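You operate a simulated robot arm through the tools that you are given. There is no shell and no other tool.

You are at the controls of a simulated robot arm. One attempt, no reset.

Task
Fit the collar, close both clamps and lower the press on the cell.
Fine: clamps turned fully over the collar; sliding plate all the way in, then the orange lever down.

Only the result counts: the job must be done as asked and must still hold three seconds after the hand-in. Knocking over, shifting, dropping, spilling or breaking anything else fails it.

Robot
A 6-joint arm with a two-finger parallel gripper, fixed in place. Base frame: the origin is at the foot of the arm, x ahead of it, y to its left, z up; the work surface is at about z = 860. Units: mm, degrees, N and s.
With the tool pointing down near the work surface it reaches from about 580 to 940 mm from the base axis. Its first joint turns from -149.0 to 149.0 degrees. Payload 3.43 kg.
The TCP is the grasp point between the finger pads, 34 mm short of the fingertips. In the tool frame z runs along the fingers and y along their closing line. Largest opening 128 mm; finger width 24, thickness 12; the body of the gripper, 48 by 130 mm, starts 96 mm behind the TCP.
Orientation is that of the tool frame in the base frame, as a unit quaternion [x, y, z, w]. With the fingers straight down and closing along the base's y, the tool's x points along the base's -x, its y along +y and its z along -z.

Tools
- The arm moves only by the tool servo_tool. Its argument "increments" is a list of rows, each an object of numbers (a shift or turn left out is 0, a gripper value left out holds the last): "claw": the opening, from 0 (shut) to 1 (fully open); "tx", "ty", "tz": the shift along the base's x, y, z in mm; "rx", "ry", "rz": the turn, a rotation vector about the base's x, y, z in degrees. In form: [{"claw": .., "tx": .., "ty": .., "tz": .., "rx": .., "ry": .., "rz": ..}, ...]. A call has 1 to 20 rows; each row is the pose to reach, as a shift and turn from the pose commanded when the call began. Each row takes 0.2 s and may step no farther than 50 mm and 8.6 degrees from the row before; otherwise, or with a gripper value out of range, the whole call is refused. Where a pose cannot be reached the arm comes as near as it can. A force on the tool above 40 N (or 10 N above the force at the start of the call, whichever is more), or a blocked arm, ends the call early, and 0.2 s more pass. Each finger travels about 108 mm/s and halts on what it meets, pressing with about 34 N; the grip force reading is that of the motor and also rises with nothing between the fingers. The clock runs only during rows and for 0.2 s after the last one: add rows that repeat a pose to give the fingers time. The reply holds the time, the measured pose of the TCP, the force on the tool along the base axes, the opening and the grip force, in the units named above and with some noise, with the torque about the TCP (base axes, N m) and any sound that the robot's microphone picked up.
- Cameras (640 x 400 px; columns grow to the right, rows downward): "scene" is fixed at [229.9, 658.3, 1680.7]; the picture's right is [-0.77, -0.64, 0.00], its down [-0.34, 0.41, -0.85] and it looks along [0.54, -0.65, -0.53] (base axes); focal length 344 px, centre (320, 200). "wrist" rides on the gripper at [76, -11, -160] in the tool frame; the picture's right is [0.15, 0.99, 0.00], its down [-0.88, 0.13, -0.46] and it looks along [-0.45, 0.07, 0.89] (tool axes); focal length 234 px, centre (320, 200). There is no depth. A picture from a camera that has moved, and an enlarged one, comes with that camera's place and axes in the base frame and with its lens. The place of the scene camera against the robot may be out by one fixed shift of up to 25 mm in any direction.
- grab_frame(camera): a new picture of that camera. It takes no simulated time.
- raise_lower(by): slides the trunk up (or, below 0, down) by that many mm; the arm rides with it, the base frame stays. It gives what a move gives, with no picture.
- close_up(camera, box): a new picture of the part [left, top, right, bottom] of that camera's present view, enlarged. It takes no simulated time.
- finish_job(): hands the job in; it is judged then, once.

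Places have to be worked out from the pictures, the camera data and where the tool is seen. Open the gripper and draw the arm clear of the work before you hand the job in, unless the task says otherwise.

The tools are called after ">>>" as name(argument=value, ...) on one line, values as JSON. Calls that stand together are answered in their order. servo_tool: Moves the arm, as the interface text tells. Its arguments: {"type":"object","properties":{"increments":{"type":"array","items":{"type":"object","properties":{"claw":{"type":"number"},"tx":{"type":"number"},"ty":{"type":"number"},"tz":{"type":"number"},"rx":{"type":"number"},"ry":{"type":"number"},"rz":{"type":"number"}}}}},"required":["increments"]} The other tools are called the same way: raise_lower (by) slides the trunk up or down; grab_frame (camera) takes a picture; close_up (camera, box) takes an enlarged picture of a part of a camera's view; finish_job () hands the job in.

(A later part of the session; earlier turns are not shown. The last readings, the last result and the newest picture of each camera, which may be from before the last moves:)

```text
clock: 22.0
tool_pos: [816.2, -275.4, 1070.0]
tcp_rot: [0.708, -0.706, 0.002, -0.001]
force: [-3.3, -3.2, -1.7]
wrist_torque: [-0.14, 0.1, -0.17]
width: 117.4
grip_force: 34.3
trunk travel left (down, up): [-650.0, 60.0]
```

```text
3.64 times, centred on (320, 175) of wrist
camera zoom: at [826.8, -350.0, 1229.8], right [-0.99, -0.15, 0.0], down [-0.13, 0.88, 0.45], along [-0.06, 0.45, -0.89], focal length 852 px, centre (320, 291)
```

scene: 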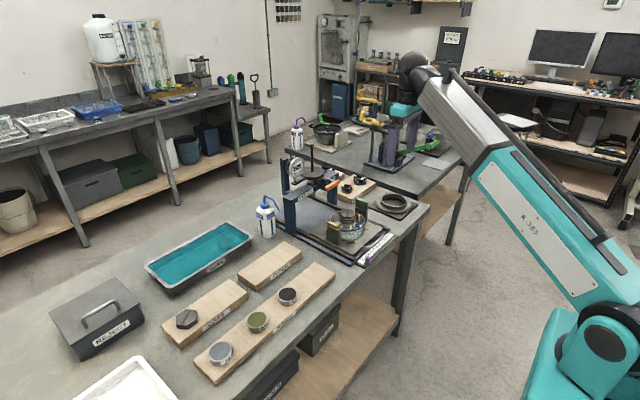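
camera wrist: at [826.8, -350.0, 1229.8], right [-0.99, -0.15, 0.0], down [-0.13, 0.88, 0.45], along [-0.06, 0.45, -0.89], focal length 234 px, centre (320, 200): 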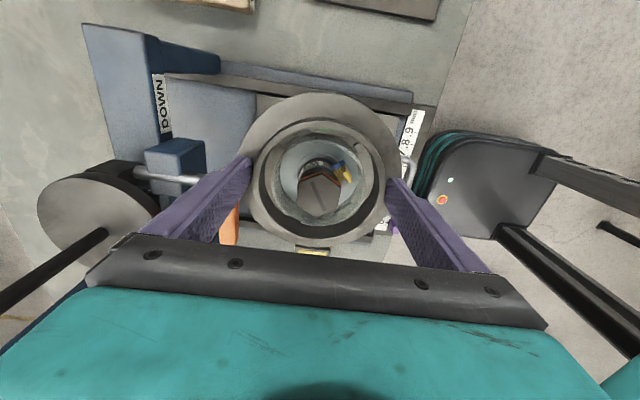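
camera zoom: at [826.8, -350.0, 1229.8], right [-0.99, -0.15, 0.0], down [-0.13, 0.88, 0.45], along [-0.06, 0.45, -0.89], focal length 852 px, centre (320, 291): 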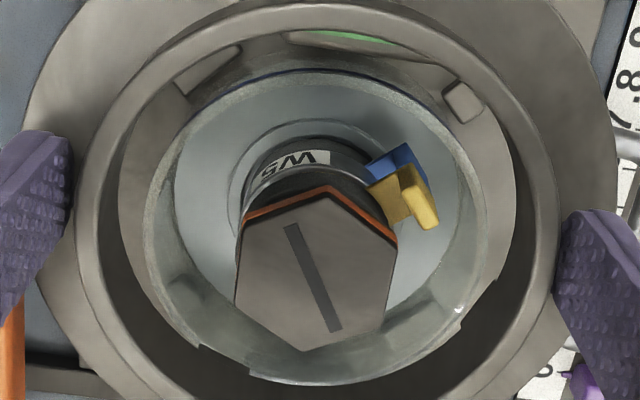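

The rotated view works (and shows a "DOWN" label on the press). I zoom to measure the glass edges laterally, and hold still to re-read the force.

>>> servo_tool(increments=[{"claw": 0.6}, {"claw": 0.6}])

>>> close_up(camera="wrist", box=[255, 130, 315, 225])

>>> close_up(camera="wrist", box=[330, 130, 390, 225])

>>> close_up(camera="wrist", box=[20, 0, 260, 250])

```text
clock: 22.6
tool_pos: [816.0, -273.8, 1068.7]
tcp_rot: [-0.707, 0.707, -0.001, 0.0]
force: [-3.1, -2.2, -3.0]
wrist_torque: [-0.1, 0.13, -0.18]
width: 117.2
grip_force: 33.9
trunk travel left (down, up): [-650.0, 60.0]
```

```text
4.21 times, centred on (285, 178) of wrist
camera zoom: at [826.7, -350.0, 1229.8], right [-0.99, -0.15, 0.0], down [-0.13, 0.88, 0.45], along [-0.06, 0.45, -0.89], focal length 986 px, centre (467, 295)
```

zoom: 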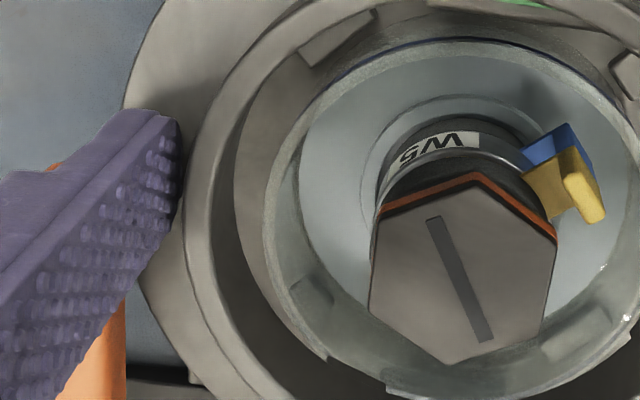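

```text
4.21 times, centred on (360, 178) of wrist
camera zoom: at [826.7, -350.0, 1229.8], right [-0.99, -0.15, 0.0], down [-0.13, 0.88, 0.45], along [-0.06, 0.45, -0.89], focal length 986 px, centre (152, 295)
```

zoom: 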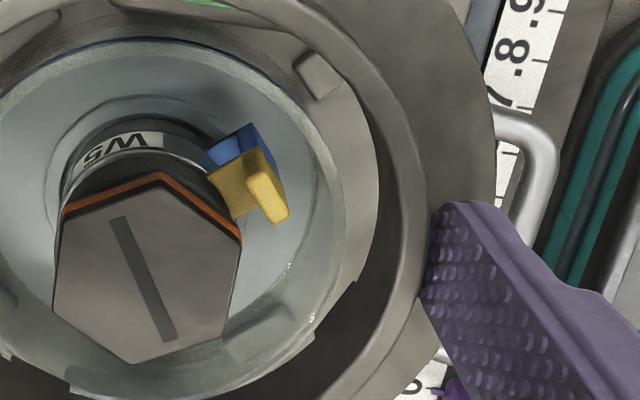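

```text
1.60 times, centred on (140, 125) of wrist
camera zoom: at [826.7, -350.0, 1229.8], right [-0.99, -0.15, 0.0], down [-0.13, 0.88, 0.45], along [-0.06, 0.45, -0.89], focal length 375 px, centre (608, 320)
```

zoom: 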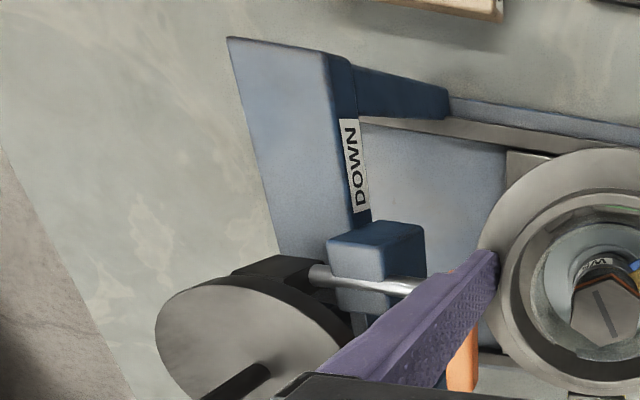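

The small persistent force resolves to a contact at the outer side of the +x fingertip, near (886,-282,1040) — the orange lever handle. I back away gently in -x immediately.

>>> servo_tool(increments=[{"claw": 0.6, "tx": -4, "ty": -1}, {"tx": -10, "ty": -2}, {"tx": -18, "ty": -2}, {"tx": -24, "ty": -2}, {"tx": -24, "ty": -2}])

>>> grab_frame(camera="wrist")

>>> close_up(camera="scene", box=[275, 130, 395, 240])

```text
clock: 23.8
tool_pos: [791.4, -275.2, 1071.5]
tcp_rot: [-0.707, 0.707, -0.002, 0.001]
force: [0.3, 0.0, -1.7]
wrist_torque: [0.01, 0.02, -0.01]
width: 117.4
grip_force: 33.8
trunk travel left (down, up): [-650.0, 60.0]
```

```text
taken
camera wrist: at [802.8, -351.3, 1230.2], right [-0.99, -0.15, 0.0], down [-0.13, 0.88, 0.45], along [-0.06, 0.45, -0.89], focal length 234 px, centre (320, 200)
```

wrist: 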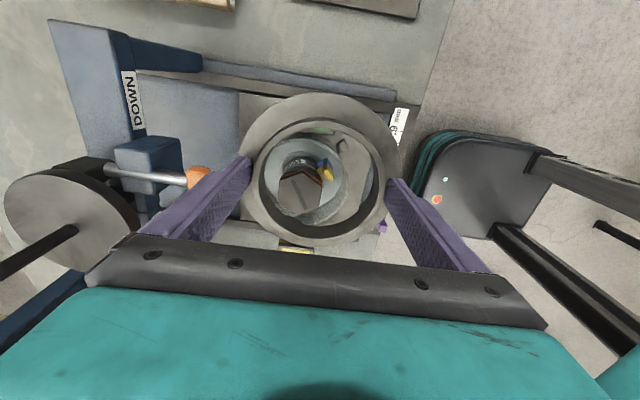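

```text
3.64 times, centred on (335, 185) of scene
camera zoom: at [229.9, 658.3, 1680.7], right [-0.77, -0.64, 0.0], down [-0.34, 0.41, -0.85], along [0.54, -0.65, -0.53], focal length 1249 px, centre (266, 254)
```

zoom: 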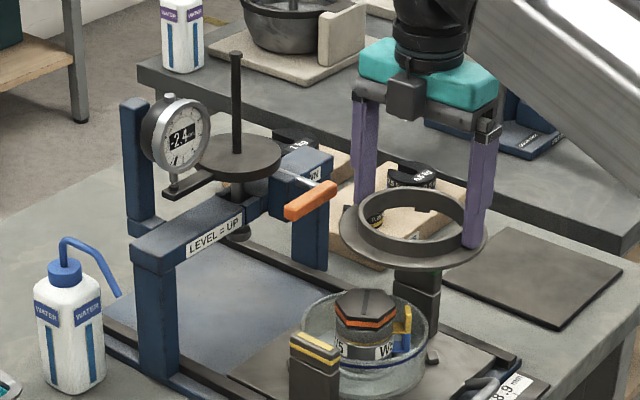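

The contact is cleared and the lever looks unmoved; "LEVEL = UP" together with "DOWN" on the post means the now-level lever must be swung down later. My corrected fit puts the glass centre at (809.7,-220.2) and the collar centre 5 mm from the TCP along tool -x, so I move above the cell (y first, then x) with a 14° extra turn that keeps the lugs away from the clip.

>>> servo_tool(increments=[{"claw": 0.6, "ty": 15, "rz": 4}, {"ty": 35, "rz": 8}, {"ty": 50, "rz": 12}, {"ty": 50, "tx": 8, "rz": 14}, {"ty": 50, "tx": 16, "rz": 14}, {"ty": 50, "tx": 19.5, "rz": 14}, {"ty": 50, "tx": 19.5, "rz": 14}, {"ty": 50, "tx": 19.5, "rz": 14}])

>>> grab_frame(camera="wrist")

>>> close_up(camera="wrist", box=[240, 90, 400, 250])

>>> close_up(camera="scene", box=[295, 150, 395, 260])

```text
clock: 25.6
tool_pos: [811.1, -225.4, 1069.3]
tcp_rot: [0.788, -0.616, 0.003, 0.0]
force: [0.2, -0.6, -1.5]
wrist_torque: [-0.01, 0.04, 0.0]
width: 117.1
grip_force: 33.5
trunk travel left (down, up): [-650.0, 60.0]
```

```text
taken
camera wrist: at [840.7, -296.6, 1230.0], right [-0.92, -0.38, 0.0], down [-0.34, 0.82, 0.45], along [-0.17, 0.42, -0.89], focal length 234 px, centre (320, 200)
```

wrist: 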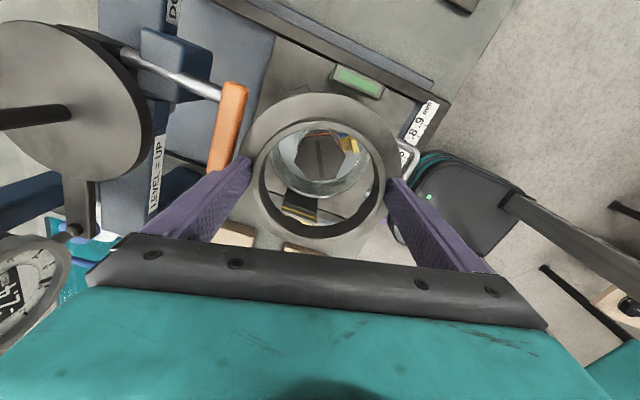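

```text
2.50 times, centred on (320, 170) of wrist
camera zoom: at [840.7, -296.6, 1230.0], right [-0.92, -0.38, 0.0], down [-0.34, 0.82, 0.45], along [-0.17, 0.42, -0.89], focal length 585 px, centre (320, 275)
```

zoom: 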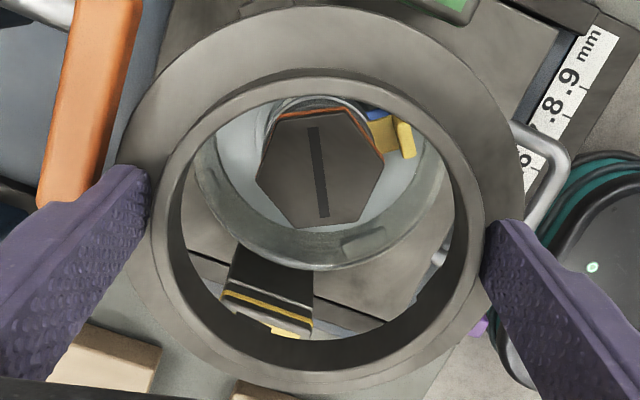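

```text
3.64 times, centred on (345, 205) of scene
camera zoom: at [229.9, 658.3, 1680.7], right [-0.77, -0.64, 0.0], down [-0.34, 0.41, -0.85], along [0.54, -0.65, -0.53], focal length 1249 px, centre (229, 182)
```

zoom: 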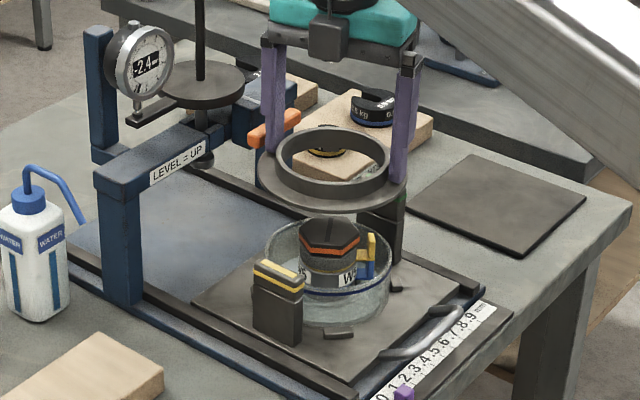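

The orange bar lies across at x≈890-900, y -275 to -205, z≈1040, so fingers along x would have only a few mm clearance. I pull back in -x and turn -90° so the fingers lie along y, then return over the cell at about (805,-221).

>>> servo_tool(increments=[{"claw": 0.6, "tx": -12}, {"tx": -26}, {"tx": -28, "rz": -8}, {"tx": -28, "rz": -16}, {"tx": -28, "rz": -24}, {"tx": -28, "rz": -32}, {"tx": -28, "rz": -40}, {"tx": -28, "rz": -48}, {"tx": -28, "rz": -56}, {"tx": -28, "rz": -64}, {"tx": -26, "rz": -72}, {"tx": -22, "rz": -80, "ty": 2}, {"tx": -16, "rz": -86, "ty": 3}, {"tx": -10, "rz": -90, "ty": 4}, {"tx": -6.2, "rz": -90, "ty": 4}, {"tx": -6.2, "rz": -90, "ty": 4}, {"tx": -6.2, "rz": -90, "ty": 4}])

>>> grab_frame(camera="wrist")

>>> close_up(camera="wrist", box=[240, 90, 400, 250])

>>> close_up(camera="scene", box=[295, 150, 395, 260])

```text
clock: 29.2
tool_pos: [804.7, -221.9, 1068.8]
tcp_rot: [-0.121, 0.993, -0.002, -0.001]
force: [0.5, 0.2, -1.2]
wrist_torque: [-0.02, -0.01, 0.03]
width: 117.2
grip_force: 34.6
trunk travel left (down, up): [-650.0, 60.0]
```

```text
taken
camera wrist: at [735.3, -250.2, 1229.8], right [-0.38, 0.92, 0.0], down [0.82, 0.34, 0.45], along [0.42, 0.17, -0.89], focal length 234 px, centre (320, 200)
```

wrist: 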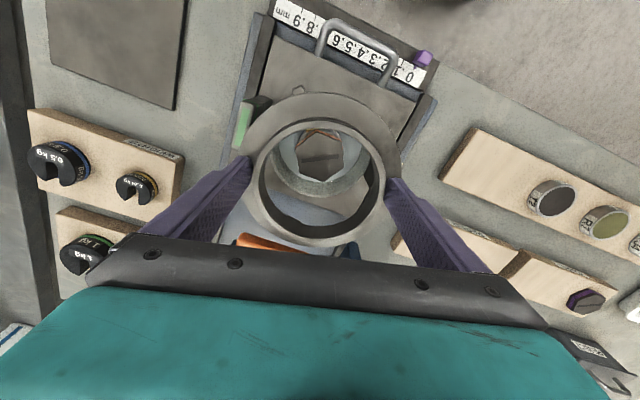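

```text
2.50 times, centred on (320, 170) of wrist
camera zoom: at [735.3, -250.2, 1229.8], right [-0.38, 0.92, 0.0], down [0.82, 0.34, 0.45], along [0.42, 0.17, -0.89], focal length 585 px, centre (320, 275)
```

zoom: 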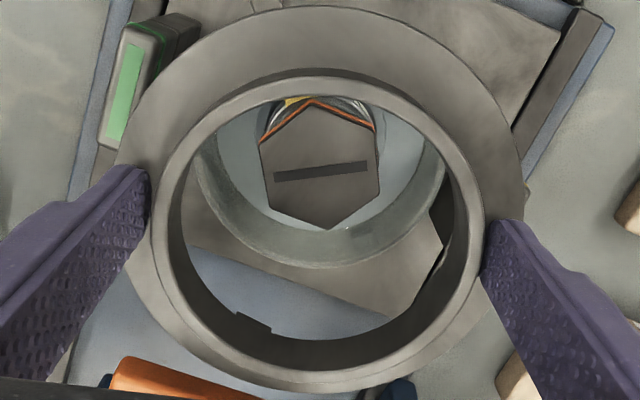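

```text
3.64 times, centred on (345, 205) of scene
camera zoom: at [229.9, 658.3, 1680.7], right [-0.77, -0.64, 0.0], down [-0.34, 0.41, -0.85], along [0.54, -0.65, -0.53], focal length 1249 px, centre (229, 182)
```

zoom: 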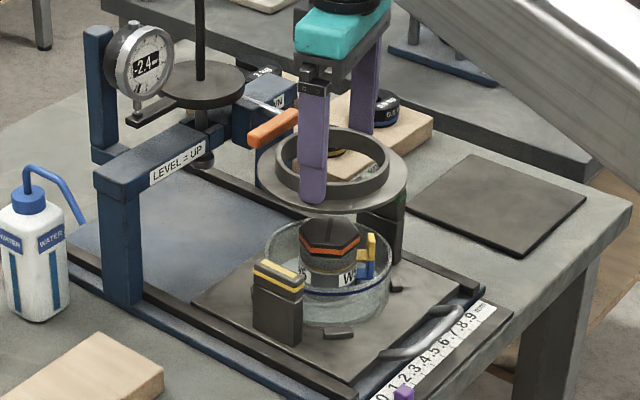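

Scene and wrist views both show the collar centred over the glass within about 1.5 mm, and the clip's outer radius (46 mm) clears the ring's inner radius (~50 mm). I descend to TCP z=1000, where the ring begins to surround the piston top, and check.

>>> servo_tool(increments=[{"claw": 0.6, "tx": 0.2, "ty": 0.4, "tz": -15}, {"tx": 0.2, "ty": 0.4, "tz": -32}, {"tx": 0.2, "ty": 0.4, "tz": -48}, {"tx": 0.2, "ty": 0.4, "tz": -60}, {"tx": 0.2, "ty": 0.4, "tz": -68}, {"tx": 0.2, "ty": 0.4, "tz": -68}, {"tx": 0.2, "ty": 0.4, "tz": -68}])

>>> close_up(camera="wrist", box=[240, 90, 400, 250])

>>> close_up(camera="scene", box=[310, 185, 390, 255])

```text
clock: 30.8
tool_pos: [806.2, -220.6, 1002.0]
tcp_rot: [-0.121, 0.993, -0.002, -0.001]
force: [0.5, 0.7, -1.8]
wrist_torque: [0.0, 0.02, -0.01]
width: 117.1
grip_force: 33.7
trunk travel left (down, up): [-650.0, 60.0]
```

```text
2.50 times, centred on (320, 170) of wrist
camera zoom: at [735.2, -250.0, 1161.8], right [-0.38, 0.92, 0.0], down [0.82, 0.34, 0.45], along [0.42, 0.17, -0.89], focal length 585 px, centre (320, 275)
```

zoom: 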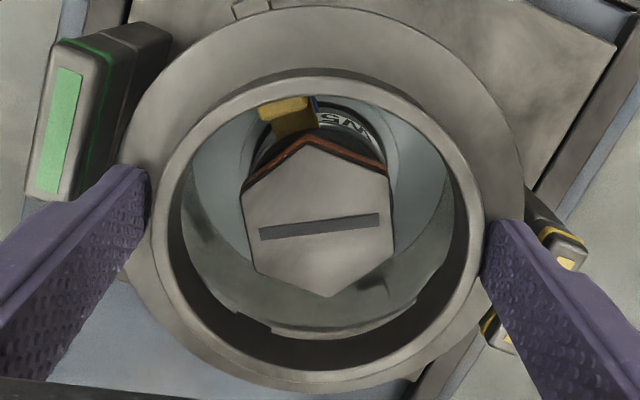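

```text
5.71 times, centred on (350, 220) of scene
camera zoom: at [229.9, 658.3, 1680.7], right [-0.77, -0.64, 0.0], down [-0.34, 0.41, -0.85], along [0.54, -0.65, -0.53], focal length 1963 px, centre (149, 86)
```

zoom: 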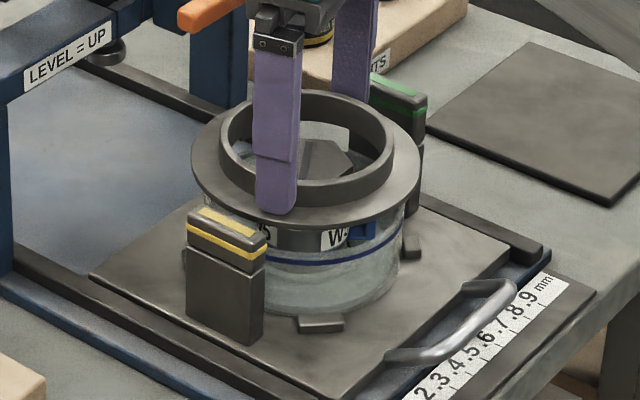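

The ring has passed around the piston top without contact. I check the gap between the flange edge and both clamp heads before going lower.

>>> close_up(camera="wrist", box=[360, 130, 430, 250])

>>> close_up(camera="wrist", box=[190, 80, 280, 190])

>>> close_up(camera="scene", box=[325, 200, 375, 240])

```text
3.33 times, centred on (395, 190) of wrist
camera zoom: at [735.2, -250.0, 1161.8], right [-0.38, 0.92, 0.0], down [0.82, 0.34, 0.45], along [0.42, 0.17, -0.89], focal length 781 px, centre (70, 233)
```

zoom: 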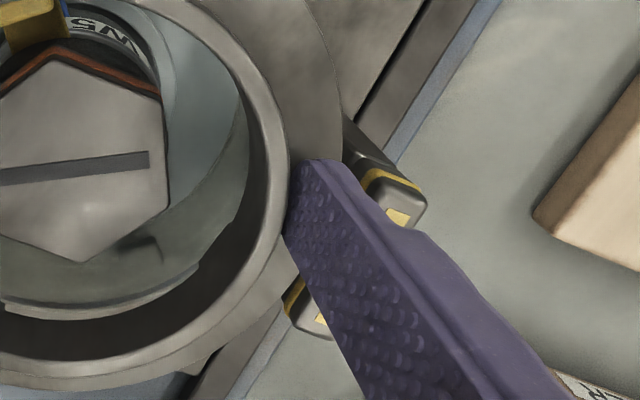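

```text
3.64 times, centred on (235, 135) of wrist
camera zoom: at [735.2, -250.0, 1161.8], right [-0.38, 0.92, 0.0], down [0.82, 0.34, 0.45], along [0.42, 0.17, -0.89], focal length 852 px, centre (629, 436)
```

zoom: 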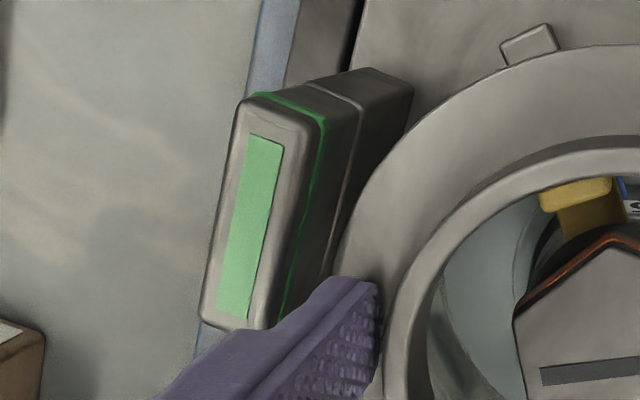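

```text
10.00 times, centred on (350, 220) of scene
camera zoom: at [229.9, 658.3, 1680.7], right [-0.77, -0.64, 0.0], down [-0.34, 0.41, -0.85], along [0.54, -0.65, -0.53], focal length 3436 px, centre (20, 0)
```

zoom: 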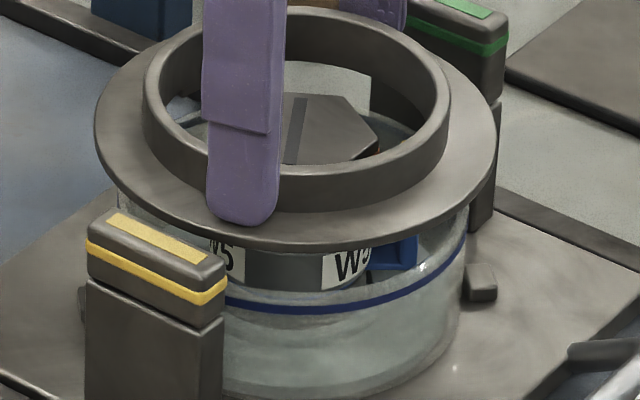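

Green head: centre about (810,-312), about 50×19 mm with its top near z=968, leaving ~10 mm clearance to the flange. I continue down in small steps toward the expected seating height (TCP ≈ 972-973).

>>> servo_tool(increments=[{"claw": 0.6, "tx": -0.8, "ty": -0.4, "tz": -6}, {"tx": -0.8, "ty": -0.4, "tz": -12}, {"tx": -0.8, "ty": -0.4, "tz": -15}, {"tx": -0.8, "ty": -0.4, "tz": -17}, {"tx": -0.8, "ty": -0.4, "tz": -17}, {"tx": -0.8, "ty": -0.4, "tz": -17}])

>>> close_up(camera="wrist", box=[240, 90, 400, 250])

>>> close_up(camera="scene", box=[325, 205, 375, 245])

```text
clock: 32.2
tool_pos: [804.3, -221.9, 985.7]
tcp_rot: [-0.121, 0.993, -0.001, 0.0]
force: [0.1, 0.7, -1.4]
wrist_torque: [0.0, 0.02, 0.01]
width: 117.2
grip_force: 34.7
trunk travel left (down, up): [-650.0, 60.0]
```

```text
2.50 times, centred on (320, 170) of wrist
camera zoom: at [734.5, -250.1, 1145.0], right [-0.38, 0.92, 0.0], down [0.82, 0.34, 0.45], along [0.42, 0.17, -0.89], focal length 585 px, centre (320, 275)
```

zoom: 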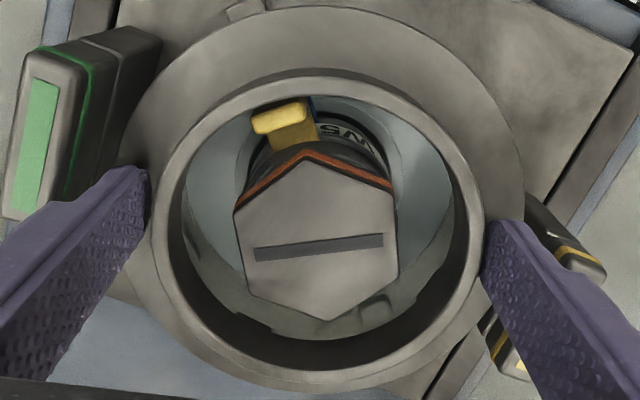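

```text
10.00 times, centred on (350, 225) of scene
camera zoom: at [229.9, 658.3, 1680.7], right [-0.77, -0.64, 0.0], down [-0.34, 0.41, -0.85], along [0.54, -0.65, -0.53], focal length 3436 px, centre (20, -50)
```

zoom: 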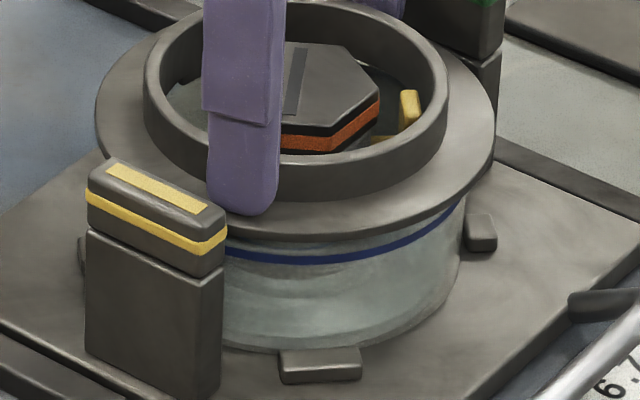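

Alignment still looks concentric with no contact force. I lower another 8 mm slowly.

>>> servo_tool(increments=[{"claw": 0.6, "tz": -2}, {"tz": -4}, {"tz": -6}, {"tz": -8}, {"tz": -8}])

```text
clock: 33.4
tool_pos: [805.4, -221.8, 976.9]
tcp_rot: [-0.122, 0.993, -0.001, -0.001]
force: [-0.5, 0.5, -0.3]
wrist_torque: [-0.02, 0.06, 0.02]
width: 117.2
grip_force: 34.2
trunk travel left (down, up): [-650.0, 60.0]
```

Force is still near the free value. I continue with 1 mm steps.

>>> servo_tool(increments=[{"claw": 0.6, "tz": -1}, {"tz": -2}, {"tz": -2}])

>>> servo_tool(increments=[{"claw": 0.6, "tz": -1}, {"tz": -2}, {"tz": -2}])

>>> close_up(camera="scene", box=[325, 205, 375, 245])

```text
clock: 34.2
tool_pos: [805.4, -221.3, 975.9]
tcp_rot: [-0.122, 0.993, -0.002, 0.0]
force: [2.9, -0.7, 7.7]
wrist_torque: [0.5, 0.15, -0.15]
width: 117.4
grip_force: 33.9
trunk travel left (down, up): [-650.0, 60.0]
```

```text
clock: 35.0
tool_pos: [804.0, -221.1, 976.2]
tcp_rot: [-0.122, 0.993, -0.004, 0.002]
force: [7.4, -1.6, 25.1]
wrist_torque: [0.2, 0.05, 0.08]
width: 117.6
grip_force: 34.1
trunk travel left (down, up): [-650.0, 60.0]
```

```text
10.00 times, centred on (350, 225) of scene
camera zoom: at [229.9, 658.3, 1680.7], right [-0.77, -0.64, 0.0], down [-0.34, 0.41, -0.85], along [0.54, -0.65, -0.53], focal length 3436 px, centre (20, -50)
```

zoom: 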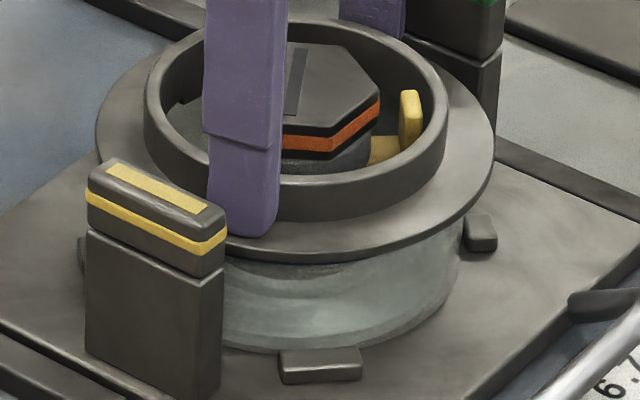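

Contact at TCP z≈976 with 25 N, and the flange now hides the blue line right under the rim, so it appears seated with the lugs inside the glass. I relieve the load slightly and check from the wrist.

>>> servo_tool(increments=[{"claw": 0.6, "tz": 1}, {"tz": 1.5}, {"tz": 1.5}])

>>> grab_frame(camera="wrist")

>>> close_up(camera="wrist", box=[240, 90, 400, 250])

```text
clock: 35.8
tool_pos: [802.9, -222.5, 977.0]
tcp_rot: [-0.122, 0.992, -0.002, 0.0]
force: [5.7, -1.6, 17.5]
wrist_torque: [-0.08, -0.88, -0.11]
width: 117.5
grip_force: 34.0
trunk travel left (down, up): [-650.0, 60.0]
```

```text
taken
camera wrist: at [733.4, -250.1, 1135.4], right [-0.38, 0.92, 0.0], down [0.82, 0.34, 0.45], along [0.42, 0.17, -0.89], focal length 234 px, centre (320, 200)
```

wrist: 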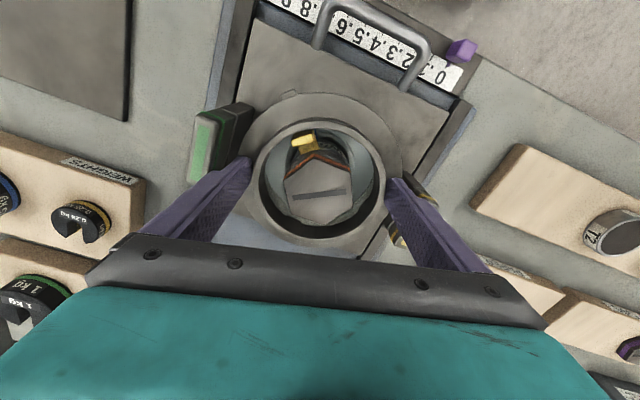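

```text
2.50 times, centred on (320, 170) of wrist
camera zoom: at [733.4, -250.1, 1135.4], right [-0.38, 0.92, 0.0], down [0.82, 0.34, 0.45], along [0.42, 0.17, -0.89], focal length 585 px, centre (320, 275)
```

zoom: 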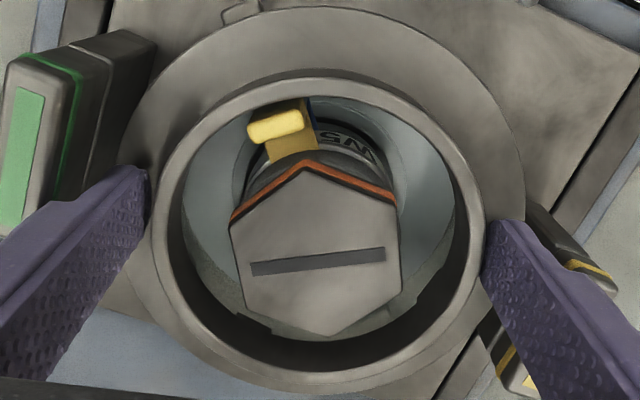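

Some load remains on the +x side (17 N). I ease up in 1 mm steps until the load nearly vanishes before releasing.

>>> servo_tool(increments=[{"claw": 0.6, "tz": 1}, {"tz": 1}])

>>> servo_tool(increments=[{"claw": 0.6, "tz": 0.7}, {"tz": 0.7}])

```text
clock: 36.4
tool_pos: [804.0, -222.4, 976.4]
tcp_rot: [-0.122, 0.993, -0.002, -0.002]
force: [2.0, -1.8, 5.2]
wrist_torque: [-0.17, -0.52, -0.07]
width: 117.4
grip_force: 34.6
trunk travel left (down, up): [-650.0, 60.0]
```

```text
clock: 37.0
tool_pos: [804.4, -221.0, 976.3]
tcp_rot: [-0.121, 0.993, -0.002, -0.002]
force: [-0.1, 0.1, -2.1]
wrist_torque: [0.0, 0.03, 0.0]
width: 117.2
grip_force: 34.0
trunk travel left (down, up): [-650.0, 60.0]
```

The load has just vanished at TCP z≈976.3, which puts the flange bottom about at the estimated rim height. I touch down by 0.7 mm and open the fingers slightly to release the collar.

>>> servo_tool(increments=[{"claw": 0.6, "tz": -0.7}, {"claw": 0.6, "tz": -0.7}, {"claw": 0.94, "tz": -0.7}, {"claw": 0.97, "tz": -0.7}, {"claw": 0.97, "tz": -0.7}, {"claw": 0.97, "tz": -0.7}])

>>> close_up(camera="wrist", box=[240, 90, 400, 250])

>>> close_up(camera="scene", box=[325, 205, 375, 245])

```text
clock: 38.4
tool_pos: [804.9, -222.0, 976.1]
tcp_rot: [-0.122, 0.993, -0.002, -0.001]
force: [-0.1, -0.3, 0.2]
wrist_torque: [-0.01, -0.02, -0.03]
width: 124.3
grip_force: 0.1
trunk travel left (down, up): [-650.0, 60.0]
```

```text
2.50 times, centred on (320, 170) of wrist
camera zoom: at [734.3, -250.3, 1135.7], right [-0.38, 0.92, 0.0], down [0.82, 0.34, 0.45], along [0.42, 0.17, -0.89], focal length 585 px, centre (320, 275)
```

zoom: 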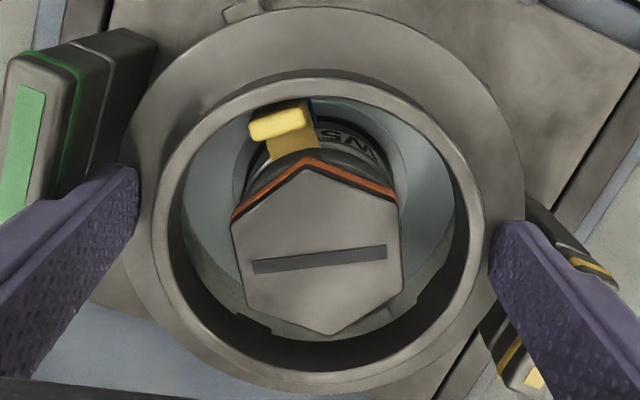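

```text
10.00 times, centred on (350, 225) of scene
camera zoom: at [229.9, 658.3, 1680.7], right [-0.77, -0.64, 0.0], down [-0.34, 0.41, -0.85], along [0.54, -0.65, -0.53], focal length 3436 px, centre (20, -50)
```

zoom: 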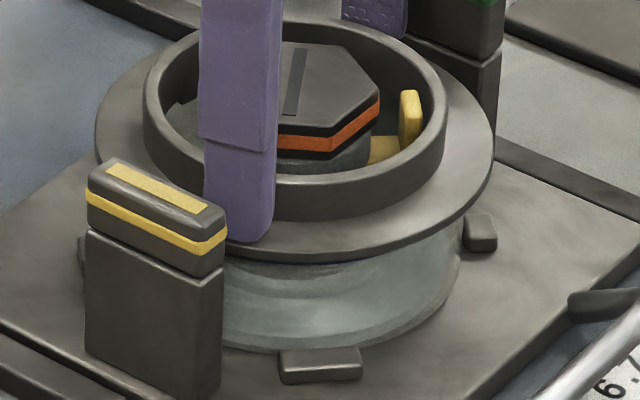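

The collar stayed put on release. I lift straight up clear and inspect the seating.

>>> servo_tool(increments=[{"claw": 0.97, "tz": 10}, {"tz": 30}, {"tz": 60}, {"tz": 90}, {"tz": 100}, {"tx": -40, "tz": 100}, {"tx": -70, "tz": 100}, {"tx": -70, "tz": 100}, {"tx": -70, "tz": 100}])

>>> grab_frame(camera="wrist")

>>> close_up(camera="wrist", box=[230, 110, 410, 260])

>>> close_up(camera="scene", box=[320, 190, 380, 250])

```text
clock: 40.4
tool_pos: [734.2, -221.1, 1076.3]
tcp_rot: [-0.121, 0.993, -0.001, 0.0]
force: [-0.2, -0.3, -0.1]
wrist_torque: [-0.02, 0.03, 0.01]
width: 124.2
grip_force: 0.0
trunk travel left (down, up): [-650.0, 60.0]
```

```text
taken
camera wrist: at [664.0, -250.0, 1235.7], right [-0.38, 0.92, 0.0], down [0.82, 0.34, 0.45], along [0.42, 0.17, -0.89], focal length 234 px, centre (320, 200)
```

wrist: 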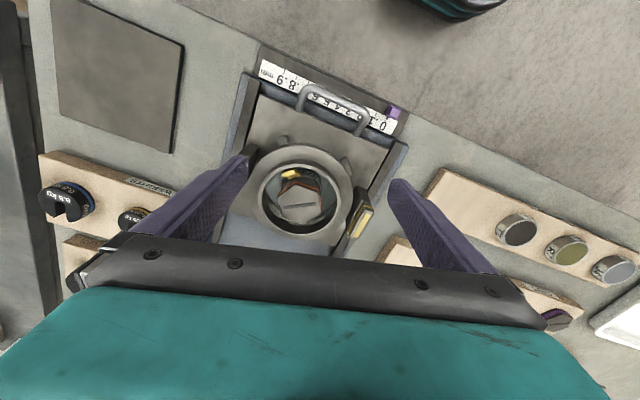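

```text
2.67 times, centred on (320, 185) of wrist
camera zoom: at [664.0, -250.0, 1235.7], right [-0.38, 0.92, 0.0], down [0.82, 0.34, 0.45], along [0.42, 0.17, -0.89], focal length 624 px, centre (320, 240)
```

zoom: 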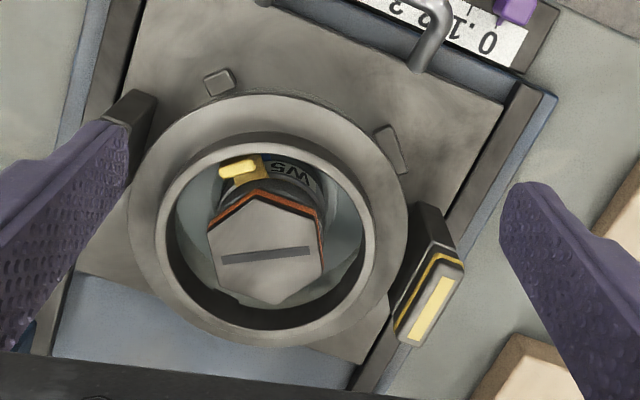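

```text
6.67 times, centred on (350, 220) of scene
camera zoom: at [229.9, 658.3, 1680.7], right [-0.77, -0.64, 0.0], down [-0.34, 0.41, -0.85], along [0.54, -0.65, -0.53], focal length 2290 px, centre (120, 67)
```

zoom: 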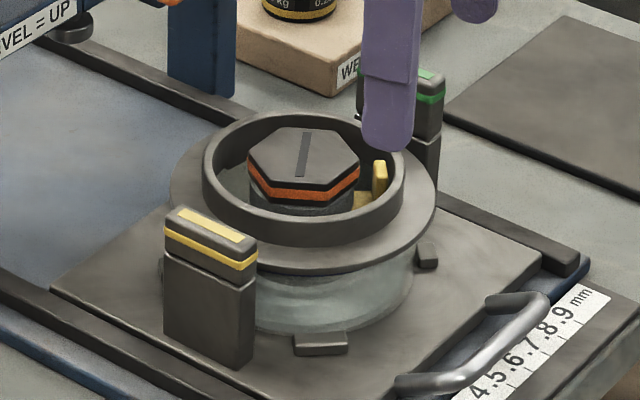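

The collar sits level, and the seam of the yellow head comes out about 3 mm above the flange, so the heads should swing over it. Heads are at about (809,-312) green and (807,-130) yellow; I move over the green one with yaw 0 and a narrow 36 mm opening.

>>> servo_tool(increments=[{"claw": 0.6, "tx": 10, "ty": -20, "rz": -4}, {"claw": 0.4, "tx": 20, "ty": -40, "rz": -8}, {"claw": 0.28, "tx": 30, "ty": -60, "rz": -12}, {"tx": 40, "ty": -80, "rz": -14}, {"tx": 45, "ty": -91, "rz": -14}, {"tx": 45, "ty": -91, "rz": -14}, {"tx": 45, "ty": -91, "rz": -14}])

>>> grab_frame(camera="wrist")

>>> close_up(camera="wrist", box=[240, 110, 420, 260])

```text
clock: 42.0
tool_pos: [779.4, -312.6, 1075.6]
tcp_rot: [0.001, 1.0, -0.002, -0.001]
force: [-0.4, 0.1, -0.3]
wrist_torque: [-0.01, -0.05, 0.04]
width: 35.8
grip_force: 0.1
trunk travel left (down, up): [-650.0, 60.0]
```

```text
taken
camera wrist: at [704.6, -323.5, 1236.0], right [-0.15, 0.99, 0.0], down [0.88, 0.13, 0.45], along [0.45, 0.06, -0.89], focal length 234 px, centre (320, 200)
```

wrist: 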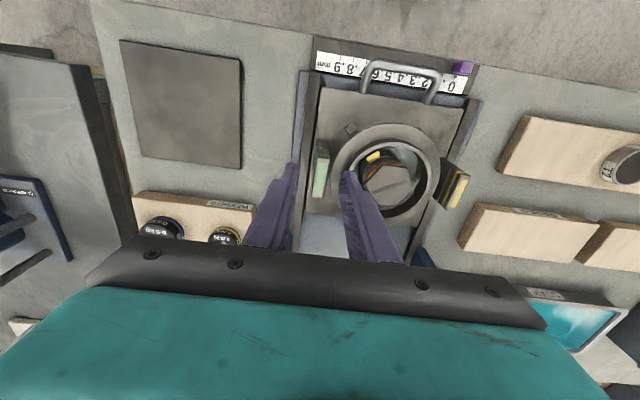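

```text
2.67 times, centred on (330, 185) of wrist
camera zoom: at [704.6, -323.5, 1236.0], right [-0.15, 0.99, 0.0], down [0.88, 0.13, 0.45], along [0.45, 0.06, -0.89], focal length 624 px, centre (293, 240)
```

zoom: 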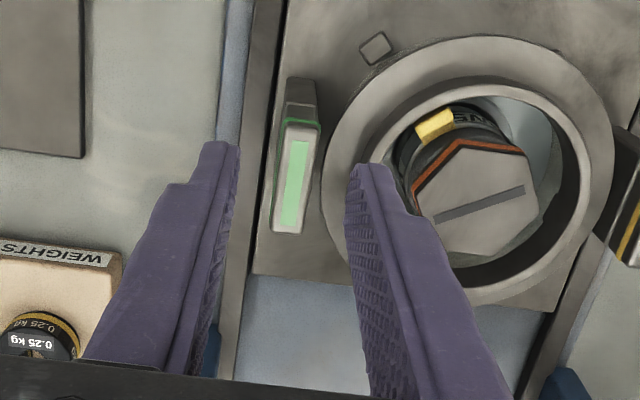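

From straight on, the green head's centre is at about (809.3,-307.5), 53×14 mm in plan. I move above it, narrow the opening to 30 mm so the inner finger stays clear of the collar ring, and descend to z≈1010 to check.

>>> servo_tool(increments=[{"claw": 0.234, "tx": 15, "ty": 3, "tz": -15}, {"tx": 30, "ty": 5, "tz": -30}, {"tx": 30, "ty": 5, "tz": -50}, {"tx": 30, "ty": 5, "tz": -64}, {"tx": 30, "ty": 5, "tz": -64}, {"tx": 30, "ty": 5, "tz": -64}])

>>> close_up(camera="wrist", box=[240, 90, 440, 260])

>>> close_up(camera="scene", box=[320, 170, 400, 240])

```text
clock: 43.4
tool_pos: [809.7, -307.1, 1011.2]
tcp_rot: [-0.001, 1.0, -0.002, -0.002]
force: [-0.5, -0.3, -0.2]
wrist_torque: [-0.04, 0.01, -0.01]
width: 30.0
grip_force: 0.1
trunk travel left (down, up): [-650.0, 60.0]
```

```text
2.35 times, centred on (340, 175) of wrist
camera zoom: at [734.6, -318.2, 1171.5], right [-0.15, 0.99, 0.0], down [0.88, 0.13, 0.45], along [0.45, 0.06, -0.89], focal length 551 px, centre (273, 259)
```

zoom: 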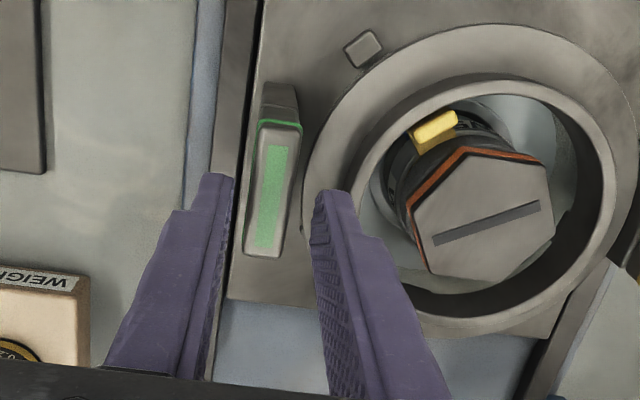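

```text
5.71 times, centred on (360, 205) of scene
camera zoom: at [229.9, 658.3, 1680.7], right [-0.77, -0.64, 0.0], down [-0.34, 0.41, -0.85], along [0.54, -0.65, -0.53], focal length 1963 px, centre (91, 171)
```

zoom: 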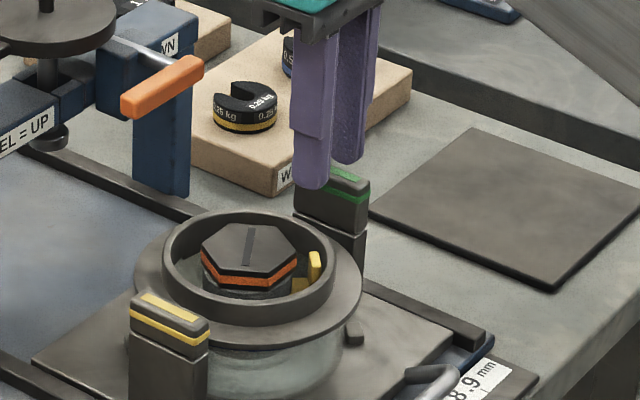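

The head is centred between the fingertips. I descend to TCP z≈980 (tips about 946, above the seam and flange).

>>> servo_tool(increments=[{"claw": 0.234, "tz": -10}, {"tz": -20}, {"tz": -27}, {"tz": -31}, {"tz": -31}])

>>> close_up(camera="wrist", box=[240, 90, 440, 260])

>>> close_up(camera="scene", box=[335, 180, 385, 220])

```text
clock: 44.6
tool_pos: [810.2, -308.7, 980.0]
tcp_rot: [0.001, 1.0, -0.002, -0.001]
force: [-0.7, 0.6, -0.6]
wrist_torque: [0.0, -0.02, 0.01]
width: 29.9
grip_force: 0.0
trunk travel left (down, up): [-650.0, 60.0]
```

```text
2.35 times, centred on (340, 175) of wrist
camera zoom: at [734.5, -318.4, 1140.8], right [-0.15, 0.99, 0.0], down [0.88, 0.13, 0.45], along [0.45, 0.06, -0.89], focal length 551 px, centre (273, 259)
```

zoom: 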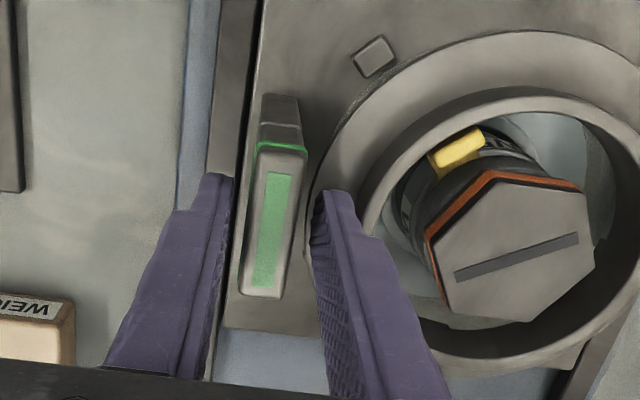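

```text
10.00 times, centred on (360, 200) of scene
camera zoom: at [229.9, 658.3, 1680.7], right [-0.77, -0.64, 0.0], down [-0.34, 0.41, -0.85], along [0.54, -0.65, -0.53], focal length 3436 px, centre (-80, 200)
```

zoom: 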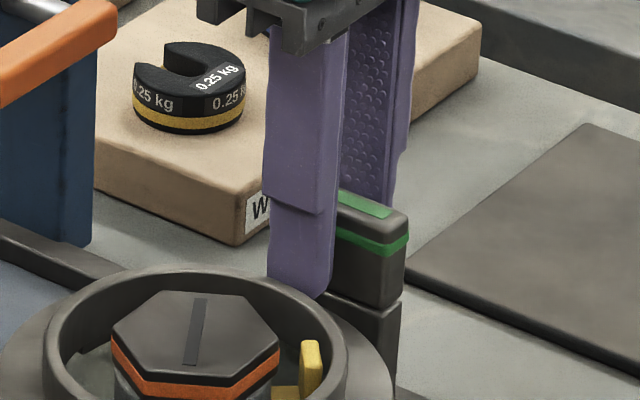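

Fingertips are about 5 mm above the seam on both sides of the head. I close on it.

>>> servo_tool(increments=[{"claw": 0.15}, {"claw": 0.05}, {"claw": 0.05}, {"claw": 0.05}])

>>> close_up(camera="wrist", box=[240, 90, 440, 260])

```text
clock: 45.6
tool_pos: [809.9, -309.9, 980.7]
tcp_rot: [-0.001, 1.0, -0.001, 0.0]
force: [1.3, -8.9, 1.5]
wrist_torque: [0.95, -0.09, -0.02]
width: 15.8
grip_force: 44.5
trunk travel left (down, up): [-650.0, 60.0]
```

```text
2.35 times, centred on (340, 175) of wrist
camera zoom: at [734.4, -319.6, 1140.7], right [-0.15, 0.99, 0.0], down [0.88, 0.13, 0.45], along [0.45, 0.06, -0.89], focal length 551 px, centre (273, 259)
```

zoom: 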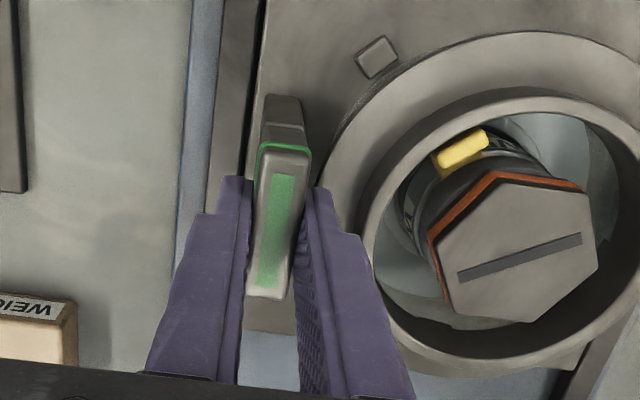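

The grip is 15.8 mm wide but the head pulls the tool by -9 N in y, so its centre is slightly further out. I shift -1.3 mm in y to unload it.

>>> servo_tool(increments=[{"claw": 0.05, "ty": -0.7}, {"ty": -1.3}, {"ty": -1.3}])

```text
clock: 46.4
tool_pos: [810.2, -309.5, 981.2]
tcp_rot: [0.0, 1.0, -0.002, -0.001]
force: [1.5, -5.5, 0.1]
wrist_torque: [0.68, -0.65, 0.0]
width: 16.0
grip_force: 44.9
trunk travel left (down, up): [-650.0, 60.0]
```

The force fell to -5.5 N; I shift another -1.8 mm to centre it.

>>> servo_tool(increments=[{"claw": 0.05, "ty": -1}, {"ty": -1.8}, {"ty": -1.8}])

```text
clock: 47.2
tool_pos: [808.7, -310.5, 980.5]
tcp_rot: [0.0, 1.0, -0.001, -0.001]
force: [-1.0, 7.3, -1.9]
wrist_torque: [0.75, -1.1, -0.03]
width: 15.9
grip_force: 44.9
trunk travel left (down, up): [-650.0, 60.0]
```

It overshot slightly (+7 N). I return 0.8 mm, then try a small 6° test turn to learn which way the head is free.

>>> servo_tool(increments=[{"claw": 0.05, "ty": 0.8}, {"ty": 0.8}])

>>> servo_tool(increments=[{"claw": 0.05, "rz": 2}, {"rz": 4}, {"rz": 6}, {"rz": 6}])

```text
clock: 47.8
tool_pos: [809.5, -309.1, 981.7]
tcp_rot: [0.0, 1.0, -0.002, -0.001]
force: [0.4, 7.0, -3.1]
wrist_torque: [1.11, -0.65, -0.06]
width: 15.8
grip_force: 45.2
trunk travel left (down, up): [-650.0, 60.0]
```

```text
clock: 48.8
tool_pos: [809.3, -308.9, 980.1]
tcp_rot: [-0.052, 0.999, -0.002, -0.001]
force: [2.9, 6.9, -2.1]
wrist_torque: [1.17, -0.14, -1.41]
width: 17.7
grip_force: 44.9
trunk travel left (down, up): [-650.0, 60.0]
```

Turning +6° the finger gap widens (17.7 mm) and a -1.4 N·m torque appears, so the head resists that way. I try the opposite direction.

>>> servo_tool(increments=[{"claw": 0.05, "rz": -3}, {"rz": -6}, {"rz": -6}])

>>> servo_tool(increments=[{"claw": 0.05, "rz": -2}, {"rz": -4}, {"rz": -6}, {"rz": -6}])

```text
clock: 49.6
tool_pos: [810.0, -310.4, 980.2]
tcp_rot: [-0.001, 1.0, -0.001, -0.002]
force: [0.4, 7.6, -5.5]
wrist_torque: [1.15, 0.26, 0.02]
width: 15.9
grip_force: 44.7
trunk travel left (down, up): [-650.0, 60.0]
```

```text
clock: 50.6
tool_pos: [809.0, -310.8, 981.3]
tcp_rot: [0.052, 0.999, -0.001, -0.002]
force: [-1.1, 9.0, -4.8]
wrist_torque: [1.25, 1.18, 0.01]
width: 15.5
grip_force: 45.4
trunk travel left (down, up): [-650.0, 60.0]
```

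With -rz the head turns freely (torque ≈ 0, gap unchanged). I continue turning -rz in stages, watching force.

>>> servo_tool(increments=[{"claw": 0.05, "ty": 0.5, "rz": -6}, {"ty": 1, "rz": -12}, {"ty": 1, "rz": -18}, {"ty": 1, "rz": -24}, {"ty": 1, "rz": -24}])

>>> close_up(camera="wrist", box=[240, 90, 440, 260])

>>> close_up(camera="scene", box=[335, 180, 385, 220])

```text
clock: 51.8
tool_pos: [809.4, -308.9, 981.3]
tcp_rot: [0.26, 0.966, -0.001, -0.001]
force: [-1.6, 2.2, -4.9]
wrist_torque: [1.14, -0.09, 0.01]
width: 16.0
grip_force: 44.6
trunk travel left (down, up): [-650.0, 60.0]
```

```text
2.35 times, centred on (340, 175) of wrist
camera zoom: at [739.6, -280.2, 1140.7], right [0.37, 0.93, 0.0], down [0.83, -0.33, 0.45], along [0.42, -0.17, -0.89], focal length 551 px, centre (273, 259)
```

zoom: 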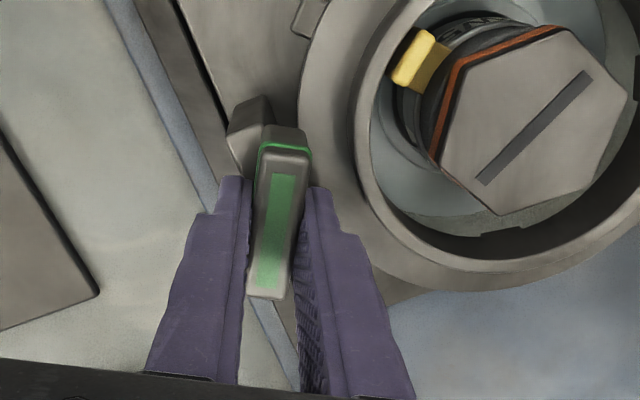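

```text
10.00 times, centred on (360, 200) of scene
camera zoom: at [229.9, 658.3, 1680.7], right [-0.77, -0.64, 0.0], down [-0.34, 0.41, -0.85], along [0.54, -0.65, -0.53], focal length 3436 px, centre (-80, 200)
```

zoom: 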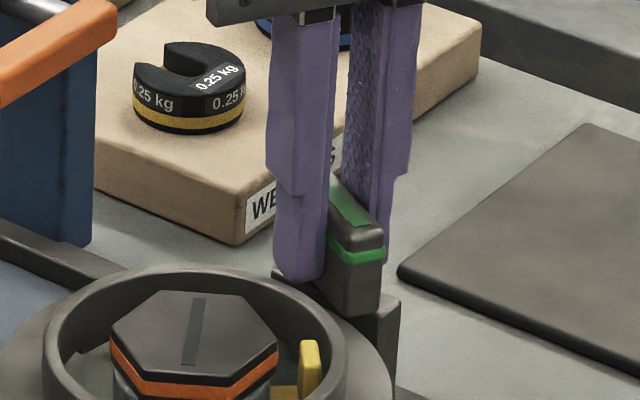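

The head is turning with the grip at -30°, its near end swinging toward the collar. I continue to -60°.

>>> servo_tool(increments=[{"claw": 0.05, "rz": -7}, {"rz": -14}, {"rz": -21}, {"rz": -28}, {"rz": -30}, {"rz": -30}])

>>> close_up(camera="wrist", box=[240, 90, 440, 260])

```text
clock: 53.2
tool_pos: [810.2, -308.1, 981.0]
tcp_rot: [0.5, 0.866, -0.001, -0.002]
force: [1.4, 2.2, -2.1]
wrist_torque: [0.37, -0.96, -0.02]
width: 16.0
grip_force: 44.6
trunk travel left (down, up): [-650.0, 60.0]
```

```text
2.35 times, centred on (340, 175) of wrist
camera zoom: at [763.6, -248.7, 1140.7], right [0.78, 0.62, 0.0], down [0.55, -0.7, 0.45], along [0.28, -0.36, -0.89], focal length 551 px, centre (273, 259)
```

zoom: 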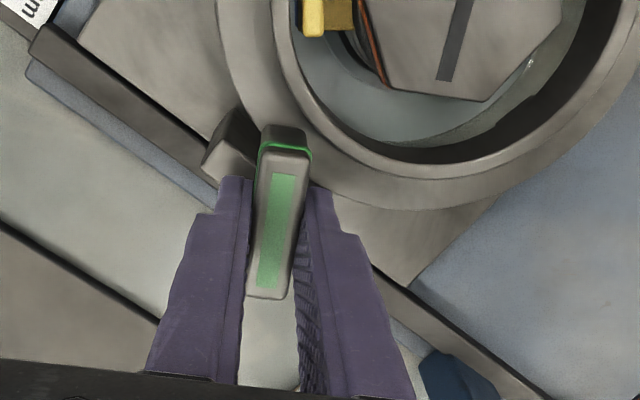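

Smooth so far at -60°, with the head end starting to pass over the flange. I continue to -90°.

>>> servo_tool(increments=[{"claw": 0.05, "rz": -7}, {"rz": -14}, {"rz": -21}, {"rz": -28}, {"rz": -30}, {"rz": -30}])

>>> close_up(camera="wrist", box=[240, 90, 440, 260])

>>> close_up(camera="scene", box=[335, 180, 385, 220])

```text
clock: 54.6
tool_pos: [809.7, -309.0, 980.2]
tcp_rot: [0.708, 0.707, -0.001, -0.002]
force: [3.5, 2.3, -1.8]
wrist_torque: [-0.55, -1.07, 0.0]
width: 15.9
grip_force: 45.4
trunk travel left (down, up): [-650.0, 60.0]
```

```text
2.35 times, centred on (340, 175) of wrist
camera zoom: at [799.8, -233.4, 1140.7], right [0.99, 0.15, 0.0], down [0.13, -0.88, 0.45], along [0.06, -0.45, -0.89], focal length 551 px, centre (273, 259)
```

zoom: 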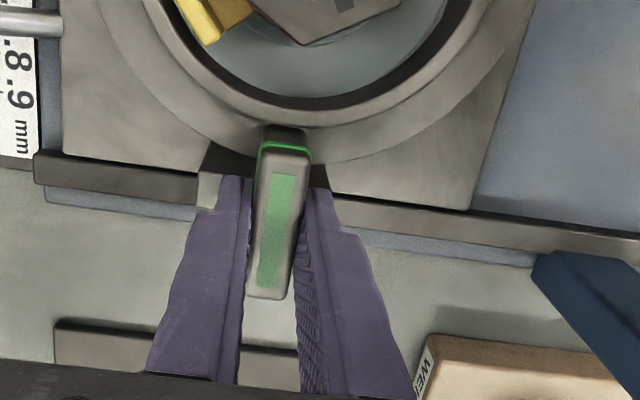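

```text
10.00 times, centred on (360, 200) of scene
camera zoom: at [229.9, 658.3, 1680.7], right [-0.77, -0.64, 0.0], down [-0.34, 0.41, -0.85], along [0.54, -0.65, -0.53], focal length 3436 px, centre (-80, 200)
```

zoom: 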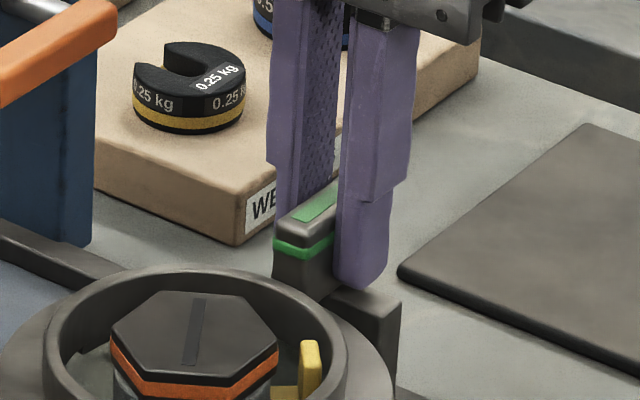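

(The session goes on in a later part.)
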